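You operate a simulated robot arm through the tools that you are given. There is no shell and no other tool. Be economical: measure what you need, move in short steps, check, and stop when the job is done.

You are at the controls of a simulated robot arm. One attempt, no reset.

Task
Put the white reflector on top of the flat carton on the top of the island bench.

Only the result counts: the job must be done as asked and must still hold three seconds after the hand-in. Knocking over, shifting, dropping, spilling or breaking anything else fails it.

Robot
A 6-joint arm with a two-finger parallel gripper, fixed in place. Base frame: the origin is at the foot of the arm, x ahead of it, y to its left, z up; the work surface is at about z = 0. Readings come in cm, degrees, newtons and seconds.
With the tool pointing down near the work surface it reaches from about 16 to 42 cm from the base axis. Its first joint turns from -66.0 to 66.0 degrees. Payload 1.57 kg.
The tool frame sits at the grasp point between the pads (the TCP): z along the fingers, y along the line on which they close. The tips reach 3 cm beyond it. Largest opening 8 cm; finger width 1.7, thickness 1.2; the body of the gripper, 4 by 8.2 cm, starts 8 cm behind the TCP.
Orientation is told as [roll, pitch, yaw] about the base's x, y, z axes, in that order, counted from this pose: with the fingers straight down and closing along the base's y, the tool's x points along the base's -x, its y along +y and its z along -z.

Tools
- The arm moves only by the tool servo_tool. Its argument "steps" is a list of rows, each a list of 6 numbers: the shift along the tool's x, y, z in units of 30 mm (1.0 is 30 mm), then the turn, a rotation vector about the tool's x, y, z in units of 6 degrees (1.0 is 6 degrees). In form: [[tx, ty, tz, ax, ay, az], ...]. A call has 1 to 20 rows; each row shifts and turns the commanded pose from where the row before left it, along the tool's axes as they then stand. "gripper" is the closure, from 0 (fully open) to 1 (shut), set as the call begins (left out, the last holds). A call with a number of a shift or a turn outside -1 to 1 is refused whole. A row lasts 0.2 s, in which the tool goes at most 5 cm and 8.6 degrees; a call with a longer step from one row to the next is refused whole, and so is a gripper value outside its range. A pose out of reach is approached as far as the arm can. The call stops where the force on the tool passes 40 N (or 10 N more than at its start, if that is more) or the arm is blocked; 0.2 s more then pass. Each finger travels about 15.3 cm/s and halts on what it meets, pressing with about 27 N; the grip force reading is that of the motor and also rises with nothing between the fingers. The clock runs only during rows and for 0.2 s after the last one: add rows that do not move to give the fingers time. The reply holds the time, the measured pose of the TCP, the force on the tool along the base axes, the opening and the grip force, in the units named above and with some noise.
- Cameras (640 x 400 px; columns grow to the right, rows downward): "scene" is fixed at [3.63, -31.64, 42.99]; the picture's right is [0.91, -0.42, 0.00], its down [-0.22, -0.47, -0.85] and it looks along [0.35, 0.78, -0.52] (base axes); focal length 220 px, centre (320, 200). "wrist" rides on the gripper at [-3.2, 0, -7.8] in the tool frame; the picture's right is [0.00, -1.00, 0.00], its down [0.97, 0.00, -0.24] and it looks along [0.24, 0.00, 0.97] (tool axes); focal length 218 px, centre (320, 200). There is no depth. A picture from a camera that has moved, and an enlarged one, comes with that camera's place and axes in the base frame and with its lens.
- grab_frame(camera): a new picture of that camera. No time passes.
- enlarge(camera, box): a new picture of the part [left, top, right, bottom] of that camera's present view, enlarged. No time passes.
- hand_in(): hands the job in; it is judged then, once.

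Go step by step. Nothing tells you positions but the pictures and the camera data: compare them with the known pose of the tool, close in by small moves and look again before you grip or let go. The budget is 90 turns and 38 pictures, counting those below and the enlarged ones. Unless the task says otherwise, let go and move clear before handing in, and close with one line.

The tools are called after "Call:" as a command line: name --pt "numbers of a row" for each row, then --argument value for the rest, lists and objects as JSON in quotes. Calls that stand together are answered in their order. servo_tool: Moves the arm, as the interface text tells. Its arguments: {"type":"object","properties":{"steps":{"type":"array"},"gripper":{"type":"number"}},"required":["steps"]} The other tools are called the same way: grab_frame (camera) takes a picture; enlarge (camera, box) takes an enlarged picture of a part of a camera's view; hand_in () hands the job in.

At the start:

```text
t: 0.0
tcp_pos: [22.46, 4.82, 26.08]
tool_rot: [0.1, 0.0, -0.1]
contact_force: [0.3, 0.4, -0.1]
grip_width: 8.0
finger_force: 0.0
```

scene: 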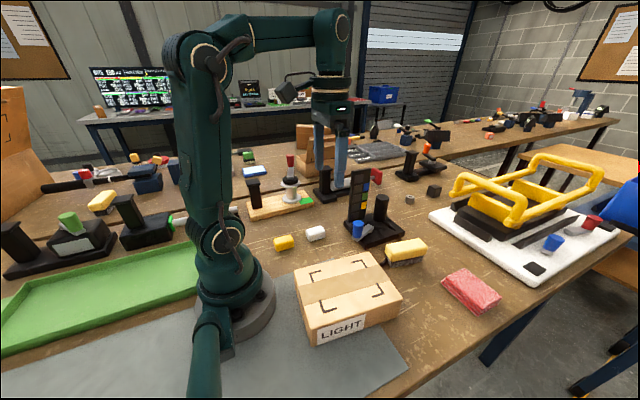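
wrist: 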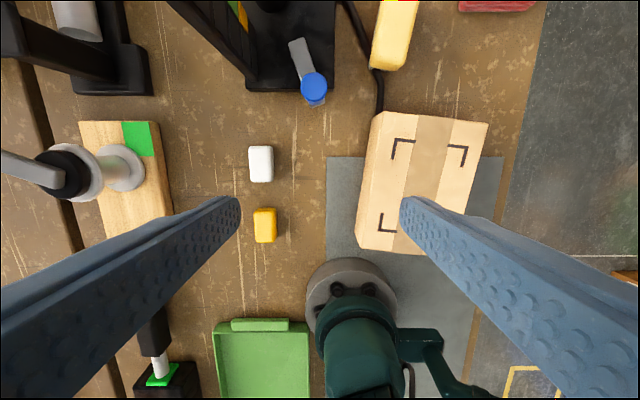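

The white block near (23, 14) looks like the white reflector, and the "LIGHT" box is the flat carton. I'll enlarge both views to confirm this and measure.

Call:
enlarge --camera "scene" --box '[240, 190, 440, 350]'

Call:
enlarge --camera "wrist" --box '[220, 100, 500, 275]'

```text
2.50 times, centred on (340, 270) of scene
camera zoom: at [3.63, -31.64, 42.99], right [0.91, -0.42, 0.0], down [-0.22, -0.47, -0.85], along [0.35, 0.78, -0.52], focal length 550 px, centre (270, 25)
```

zoom: 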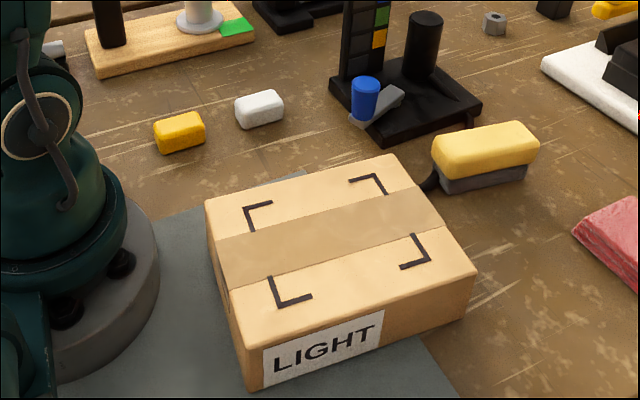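

```text
2.29 times, centred on (360, 188) of wrist
camera zoom: at [25.48, 4.93, 34.02], right [0.0, -1.0, 0.0], down [-0.97, 0.0, 0.24], along [-0.24, 0.0, -0.97], focal length 499 px, centre (229, 229)
```

zoom: 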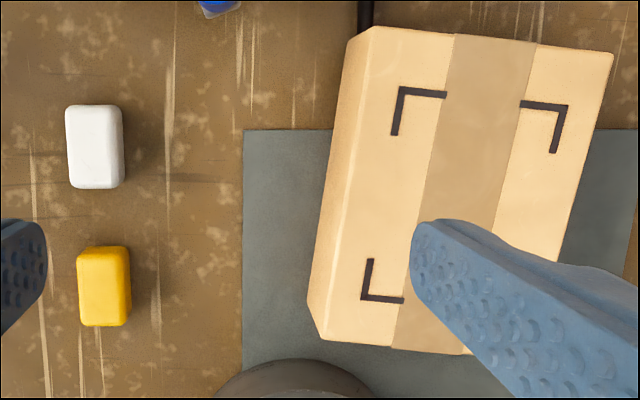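

The reflector is centred at about (23.0, 13.5). It's roughly 3.4 cm wide along y with its top at about z 2.4. The carton top is at about z 7, centred near (20, -8). I'll move above the reflector.

Call:
servo_tool --pt "-0.06 0.97 0 0 0 0" --pt "-0.06 0.97 0 0 0 0" --pt "-0.06 0.96 0 0 0 0" --pt "0 0 1 0 0 0" --pt "0 0 1 0 0 0" --pt "0 0 1 0 0 0" --pt "0 0 1 0 0 0" --pt "0 0 0 0 0 0" --gripper 0

Call:
grab_frame --camera "wrist"

```text
t: 1.8
tcp_pos: [22.94, 13.58, 14.17]
tool_rot: [-0.1, 0.0, -0.1]
contact_force: [-2.0, -0.3, -0.5]
grip_width: 8.02
finger_force: 0.1
```

```text
33 pictures are left
camera wrist: at [25.97, 13.6, 22.07], right [0.0, -1.0, 0.0], down [-0.97, 0.0, 0.24], along [-0.24, 0.0, -0.97], focal length 218 px, centre (320, 200)
```

wrist: 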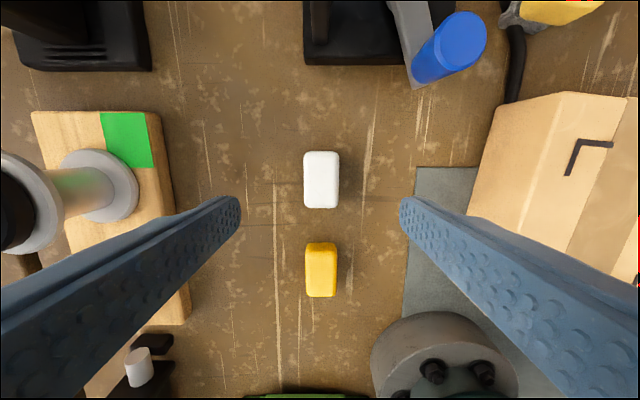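

I'm centred over the reflector, so I'll descend to grip height.

Call:
servo_tool --pt "0 0 0.9 0 0 0" --pt "0 0 0.9 0 0 0" --pt "0 0 0.8 0 0 0" --pt "0 0 0.5 0 0 0" --pt "0 0 0.4 0 0 0" --pt "0 0 0 0 0 0"

Call:
grab_frame --camera "scene"

Call:
grab_frame --camera "wrist"

```text
t: 3.2
tcp_pos: [22.96, 13.74, 3.61]
tool_rot: [0.0, 0.2, -0.1]
contact_force: [0.7, 0.5, 0.5]
grip_width: 7.98
finger_force: 0.0
```

```text
32 pictures are left
```

scene: 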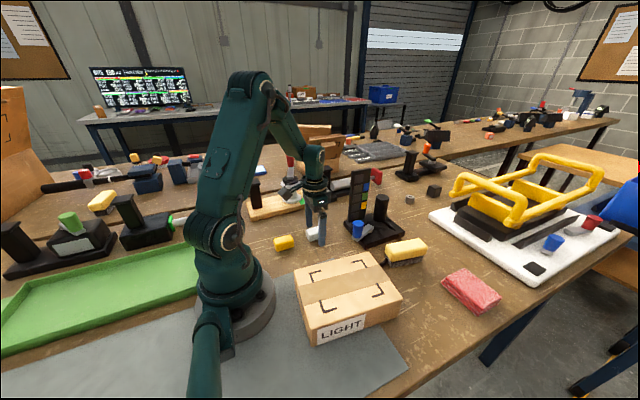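

```text
31 pictures are left
camera wrist: at [26.04, 13.64, 11.52], right [0.0, -1.0, 0.0], down [-0.97, 0.0, 0.24], along [-0.24, 0.0, -0.97], focal length 218 px, centre (320, 200)
```

wrist: 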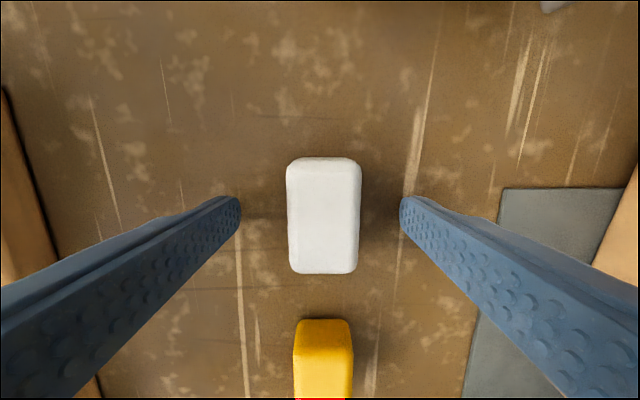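

The block is centred between the fingertips. I'll close on it and lift slightly.

Call:
servo_tool --pt "0 0 0 0 0 0" --pt "0 0 0 0 0 0" --pt "0 0 0 0 0 0" --pt "0 0 0 0 0 0" --gripper 1

Call:
servo_tool --pt "0 0 -0.3 0 0 0" --pt "0 0 -0.6 0 0 0" --pt "0 0 -0.9 0 0 0" --pt "0 0 -0.9 0 0 0" --pt "0 0 -0.9 0 0 0" --pt "0 0 -0.8 0 0 0" --pt "0 0 0 0 0 0"

Call:
grab_frame --camera "wrist"

Call:
enlarge --camera "scene" --box '[240, 150, 440, 350]'

```text
t: 4.2
tcp_pos: [22.96, 13.63, 3.58]
tool_rot: [0.0, 0.1, -0.1]
contact_force: [0.4, 0.7, -0.8]
grip_width: 3.12
finger_force: 26.8
```

```text
t: 5.8
tcp_pos: [22.86, 13.63, 16.81]
tool_rot: [0.0, 0.0, -0.1]
contact_force: [-0.8, 0.6, -0.2]
grip_width: 3.1
finger_force: 27.0
```

```text
30 pictures are left
camera wrist: at [25.98, 13.63, 24.82], right [0.0, -1.0, 0.0], down [-0.97, 0.0, 0.24], along [-0.24, 0.0, -0.97], focal length 218 px, centre (320, 200)
```

wrist: 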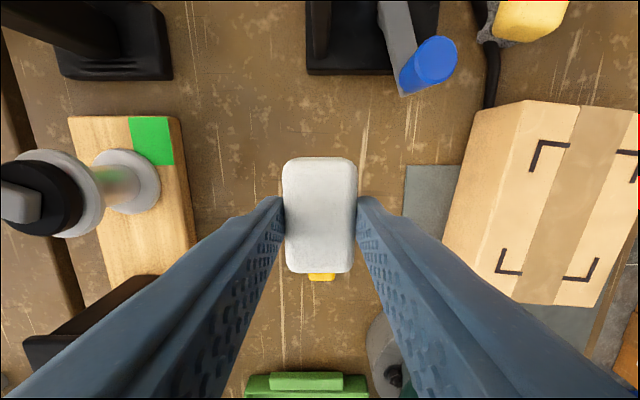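

```text
2.00 times, centred on (340, 250) of scene
camera zoom: at [3.63, -31.64, 42.99], right [0.91, -0.42, 0.0], down [-0.22, -0.47, -0.85], along [0.35, 0.78, -0.52], focal length 440 px, centre (280, 100)
```

zoom: 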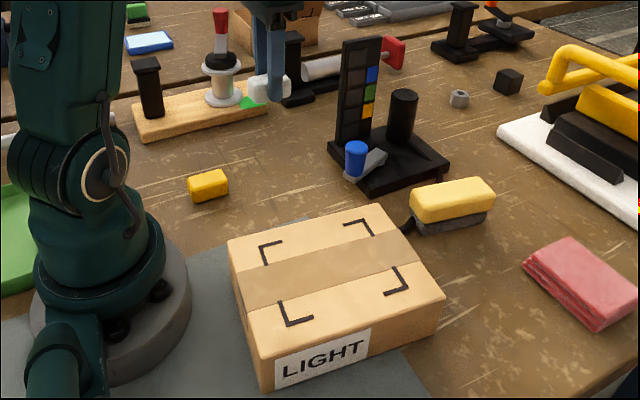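

The reflector is held. I'll carry it over to the carton at this height.

Call:
servo_tool --pt "0 -0.4 0 0 0 0" --pt "0.1 -0.75 0 0 0 0" --pt "0.1 -0.75 0 0 0 0" --pt "0.1 -0.75 0 0 0 0" --pt "0.1 -0.75 0 0 0 0" --pt "0.1 -0.75 0 0 0 0" --pt "0.1 -0.75 0 0 0 0" --pt "0.1 -0.75 0 0 0 0" --pt "0.1 -0.7 0 0 0 0" --pt "0.1 -0.6 0 0 0 0" --pt "0.07 -0.3 0 0 0 0" --pt "0 0 0 0 0 0"

Call:
grab_frame --camera "wrist"

Call:
enlarge --camera "scene" --box '[240, 190, 440, 350]'

```text
t: 8.4
tcp_pos: [20.07, -8.16, 16.68]
tool_rot: [0.0, -0.1, 0.0]
contact_force: [1.2, 0.1, -1.8]
grip_width: 3.09
finger_force: 27.0
```

```text
28 pictures are left
camera wrist: at [23.1, -8.17, 24.71], right [0.0, -1.0, 0.0], down [-0.97, 0.0, 0.24], along [-0.24, 0.0, -0.97], focal length 218 px, centre (320, 200)
```

wrist: 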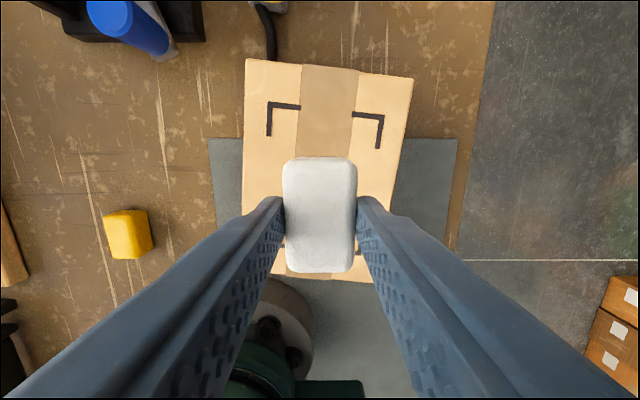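

```text
2.50 times, centred on (340, 270) of scene
camera zoom: at [3.63, -31.64, 42.99], right [0.91, -0.42, 0.0], down [-0.22, -0.47, -0.85], along [0.35, 0.78, -0.52], focal length 550 px, centre (270, 25)
```

zoom: 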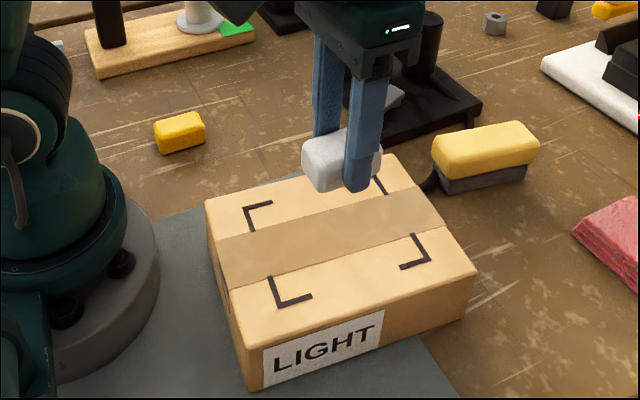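

The reflector is over the carton, whose top I estimate at z 6.5 to 7. That puts contact at a TCP height of about 10.3, so I'll lower to 11.4 and check.

Call:
servo_tool --pt "0 0 0.5 0 0 0" --pt "0 0 0.6 0 0 0" --pt "0 0 0.45 0 0 0" --pt "0 0 0.2 0 0 0" --pt "0 0 0 0 0 0"

Call:
enlarge --camera "scene" --box '[280, 210, 420, 330]'

```text
t: 9.6
tcp_pos: [20.06, -8.08, 11.45]
tool_rot: [-0.1, 0.0, -0.2]
contact_force: [0.1, 0.1, 0.8]
grip_width: 3.08
finger_force: 26.6
```

```text
3.33 times, centred on (350, 270) of scene
camera zoom: at [3.63, -31.64, 42.99], right [0.91, -0.42, 0.0], down [-0.22, -0.47, -0.85], along [0.35, 0.78, -0.52], focal length 733 px, centre (220, -33)
```

zoom: 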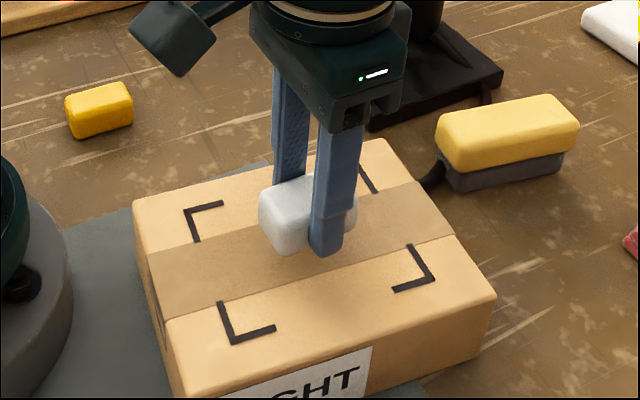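

About 1 cm remains, and I'll lower in small steps while watching the force.

Call:
servo_tool --pt "0 0 0.1 0 0 0" --pt "0 0 0.1 0 0 0" --pt "0 0 0 0 0 0"

Call:
enlarge --camera "scene" --box '[310, 230, 380, 290]'

```text
t: 10.4
tcp_pos: [19.92, -8.15, 10.95]
tool_rot: [0.1, 0.0, -0.1]
contact_force: [2.0, 0.6, -0.3]
grip_width: 3.1
finger_force: 27.1
```

```text
6.67 times, centred on (345, 260) of scene
camera zoom: at [3.63, -31.64, 42.99], right [0.91, -0.42, 0.0], down [-0.22, -0.47, -0.85], along [0.35, 0.78, -0.52], focal length 1466 px, centre (153, -200)
```

zoom: 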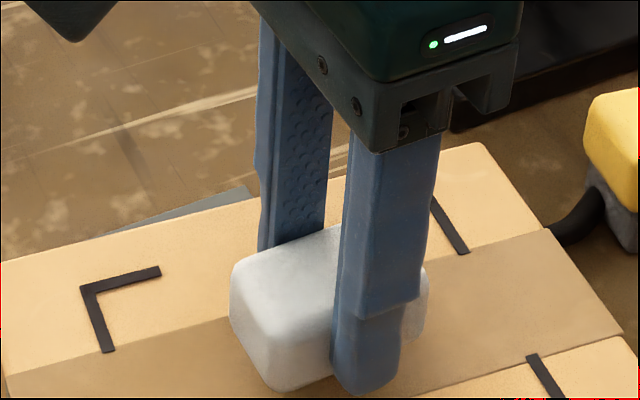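

Call:
servo_tool --pt "0 0 0.06 0 0 0" --pt "0 0 0.05 0 0 0" --pt "0 0 0 0 0 0"

Call:
servo_tool --pt "0 0 0.05 0 0 0" --pt "0 0 0 0 0 0"

```text
t: 11.2
tcp_pos: [19.93, -7.94, 10.57]
tool_rot: [0.0, 0.0, -0.1]
contact_force: [0.6, -0.3, -0.4]
grip_width: 3.08
finger_force: 27.1
```

```text
t: 11.8
tcp_pos: [20.02, -8.08, 10.44]
tool_rot: [0.0, -0.1, -0.1]
contact_force: [-1.2, 0.3, 0.1]
grip_width: 3.14
finger_force: 27.0
```

There's no contact yet, so I'll continue in 1 to 1.5 mm steps.

Call:
servo_tool --pt "0 0 0.05 0 0 0" --pt "0 0 0 0 0 0"

Call:
servo_tool --pt "0 0 0.04 0 0 0" --pt "0 0 0 0 0 0"

Call:
enlarge --camera "scene" --box '[310, 240, 380, 300]'

```text
t: 12.4
tcp_pos: [19.91, -8.18, 10.26]
tool_rot: [0.0, 0.0, -0.1]
contact_force: [-0.7, -0.4, -1.2]
grip_width: 3.1
finger_force: 27.2
```

```text
t: 13.0
tcp_pos: [19.95, -7.99, 10.2]
tool_rot: [-0.1, -0.1, -0.1]
contact_force: [-0.4, 0.1, -0.7]
grip_width: 3.13
finger_force: 26.9
```

```text
6.67 times, centred on (345, 270) of scene
camera zoom: at [3.63, -31.64, 42.99], right [0.91, -0.42, 0.0], down [-0.22, -0.47, -0.85], along [0.35, 0.78, -0.52], focal length 1466 px, centre (153, -267)
```

zoom: 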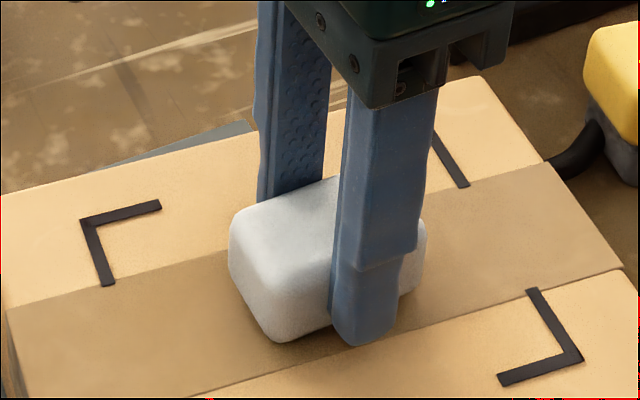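

A small shadow gap is still visible, so I'll keep lowering.

Call:
servo_tool --pt "0 0 0.05 0 0 0" --pt "0 0 0 0 0 0"

Call:
servo_tool --pt "0 0 0.05 0 0 0" --pt "0 0 0 0 0 0"

Call:
enlarge --camera "scene" --box '[310, 240, 380, 300]'

```text
t: 13.6
tcp_pos: [19.98, -8.01, 10.05]
tool_rot: [-0.1, 0.0, -0.1]
contact_force: [-0.1, 0.3, -0.2]
grip_width: 3.12
finger_force: 27.0
```

```text
t: 14.2
tcp_pos: [20.0, -8.0, 9.94]
tool_rot: [-0.1, -0.1, -0.1]
contact_force: [1.1, 1.6, 0.3]
grip_width: 3.09
finger_force: 27.1
```

```text
6.67 times, centred on (345, 270) of scene
camera zoom: at [3.63, -31.64, 42.99], right [0.91, -0.42, 0.0], down [-0.22, -0.47, -0.85], along [0.35, 0.78, -0.52], focal length 1466 px, centre (153, -267)
```

zoom: 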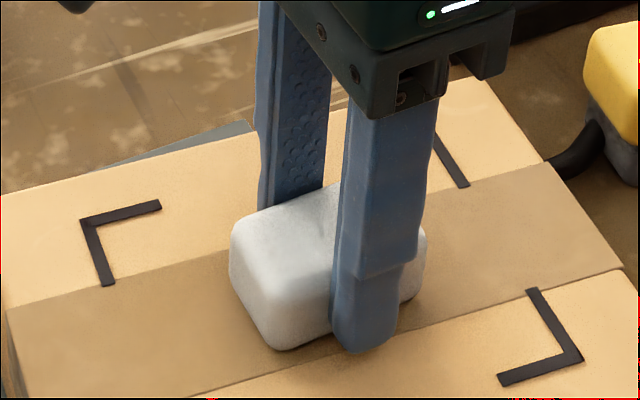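

Call:
servo_tool --pt "0 0 0.05 0 0 0" --pt "0 0 0 0 0 0"

Call:
servo_tool --pt "0 0 0.04 0 0 0" --pt "0 0 0 0 0 0"

Call:
enlarge --camera "scene" --box '[310, 240, 380, 300]'

```text
t: 14.8
tcp_pos: [20.0, -8.16, 9.83]
tool_rot: [0.0, -0.1, 0.0]
contact_force: [-3.0, -0.9, 18.4]
grip_width: 3.09
finger_force: 26.9
```

```text
t: 15.4
tcp_pos: [20.03, -8.22, 9.65]
tool_rot: [0.0, -0.2, -0.2]
contact_force: [1.9, -3.8, 18.3]
grip_width: 3.11
finger_force: 26.9
```

```text
6.67 times, centred on (345, 270) of scene
camera zoom: at [3.63, -31.64, 42.99], right [0.91, -0.42, 0.0], down [-0.22, -0.47, -0.85], along [0.35, 0.78, -0.52], focal length 1466 px, centre (153, -267)
```

zoom: 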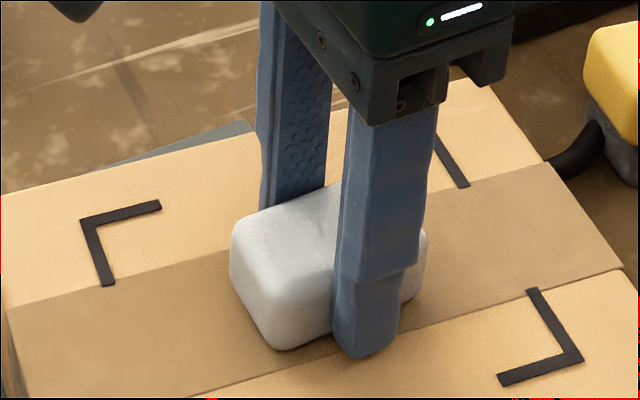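

Contact is made at 18 N and the reflector is resting on the carton. I'll ease off slightly, open partway and look.

Call:
servo_tool --pt "0 0 -0.04 0 0 0" --pt "0 0 0 0 0 0"

Call:
servo_tool --pt "0 0 0 0 0 0" --pt "0 0 0 0 0 0" --gripper 0.3

Call:
grab_frame --camera "wrist"

```text
t: 16.0
tcp_pos: [19.79, -8.16, 9.64]
tool_rot: [0.1, 0.2, 0.0]
contact_force: [0.5, -0.3, 0.2]
grip_width: 3.13
finger_force: 27.4
```

```text
t: 16.6
tcp_pos: [20.02, -8.04, 9.69]
tool_rot: [0.1, 0.0, -0.1]
contact_force: [0.1, 0.0, 0.4]
grip_width: 5.62
finger_force: 0.1
```

```text
21 pictures are left
camera wrist: at [23.09, -8.12, 17.67], right [0.0, -1.0, 0.0], down [-0.97, 0.0, 0.24], along [-0.24, 0.0, -0.97], focal length 218 px, centre (320, 200)
```

wrist: 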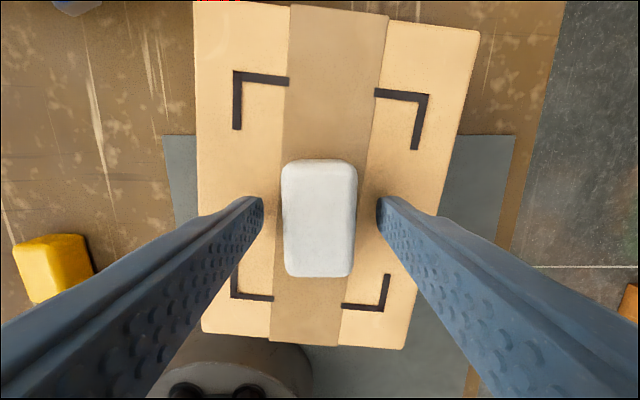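

The reflector is free and sits inside the marks. I'll lift straight up.

Call:
servo_tool --pt "0 0 -0.3 0 0 0" --pt "0 0 -0.6 0 0 0" --pt "0 0 -0.9 0 0 0" --pt "0 0 -0.9 0 0 0" --pt "0 0 -0.9 0 0 0" --pt "0 0 0 0 0 0"

Call:
grab_frame --camera "scene"

Call:
grab_frame --camera "wrist"

```text
t: 18.0
tcp_pos: [19.96, -8.09, 20.51]
tool_rot: [0.0, 0.1, -0.1]
contact_force: [0.2, -0.3, -1.0]
grip_width: 5.63
finger_force: 0.0
```

```text
20 pictures are left
```

scene: 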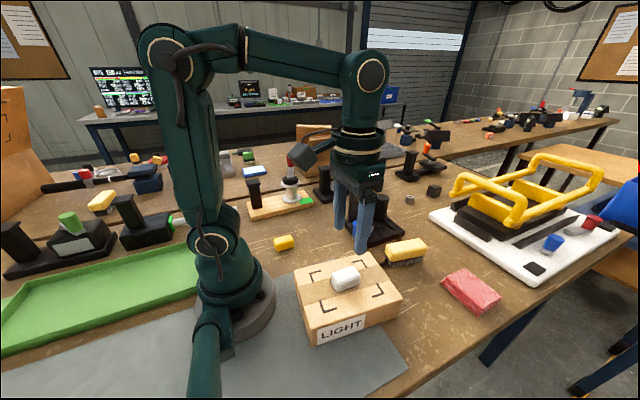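

```text
19 pictures are left
camera wrist: at [23.03, -8.05, 28.51], right [0.0, -1.0, 0.0], down [-0.97, 0.0, 0.24], along [-0.24, 0.0, -0.97], focal length 218 px, centre (320, 200)
```

wrist: 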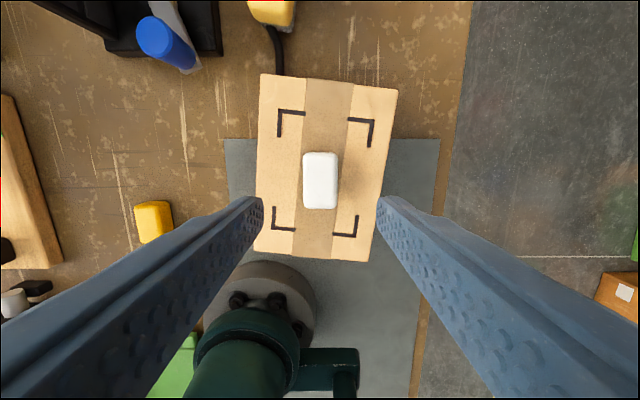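

The reflector rests flat in the middle of the carton, the arm is clear and nothing else has moved. I'm handing in.

Call:
hand_in

```text
The job is handed in.
```

The white reflector is on top of the flat carton, inside the corner marks, and the job is handed in; the arm let go and moved clear first.
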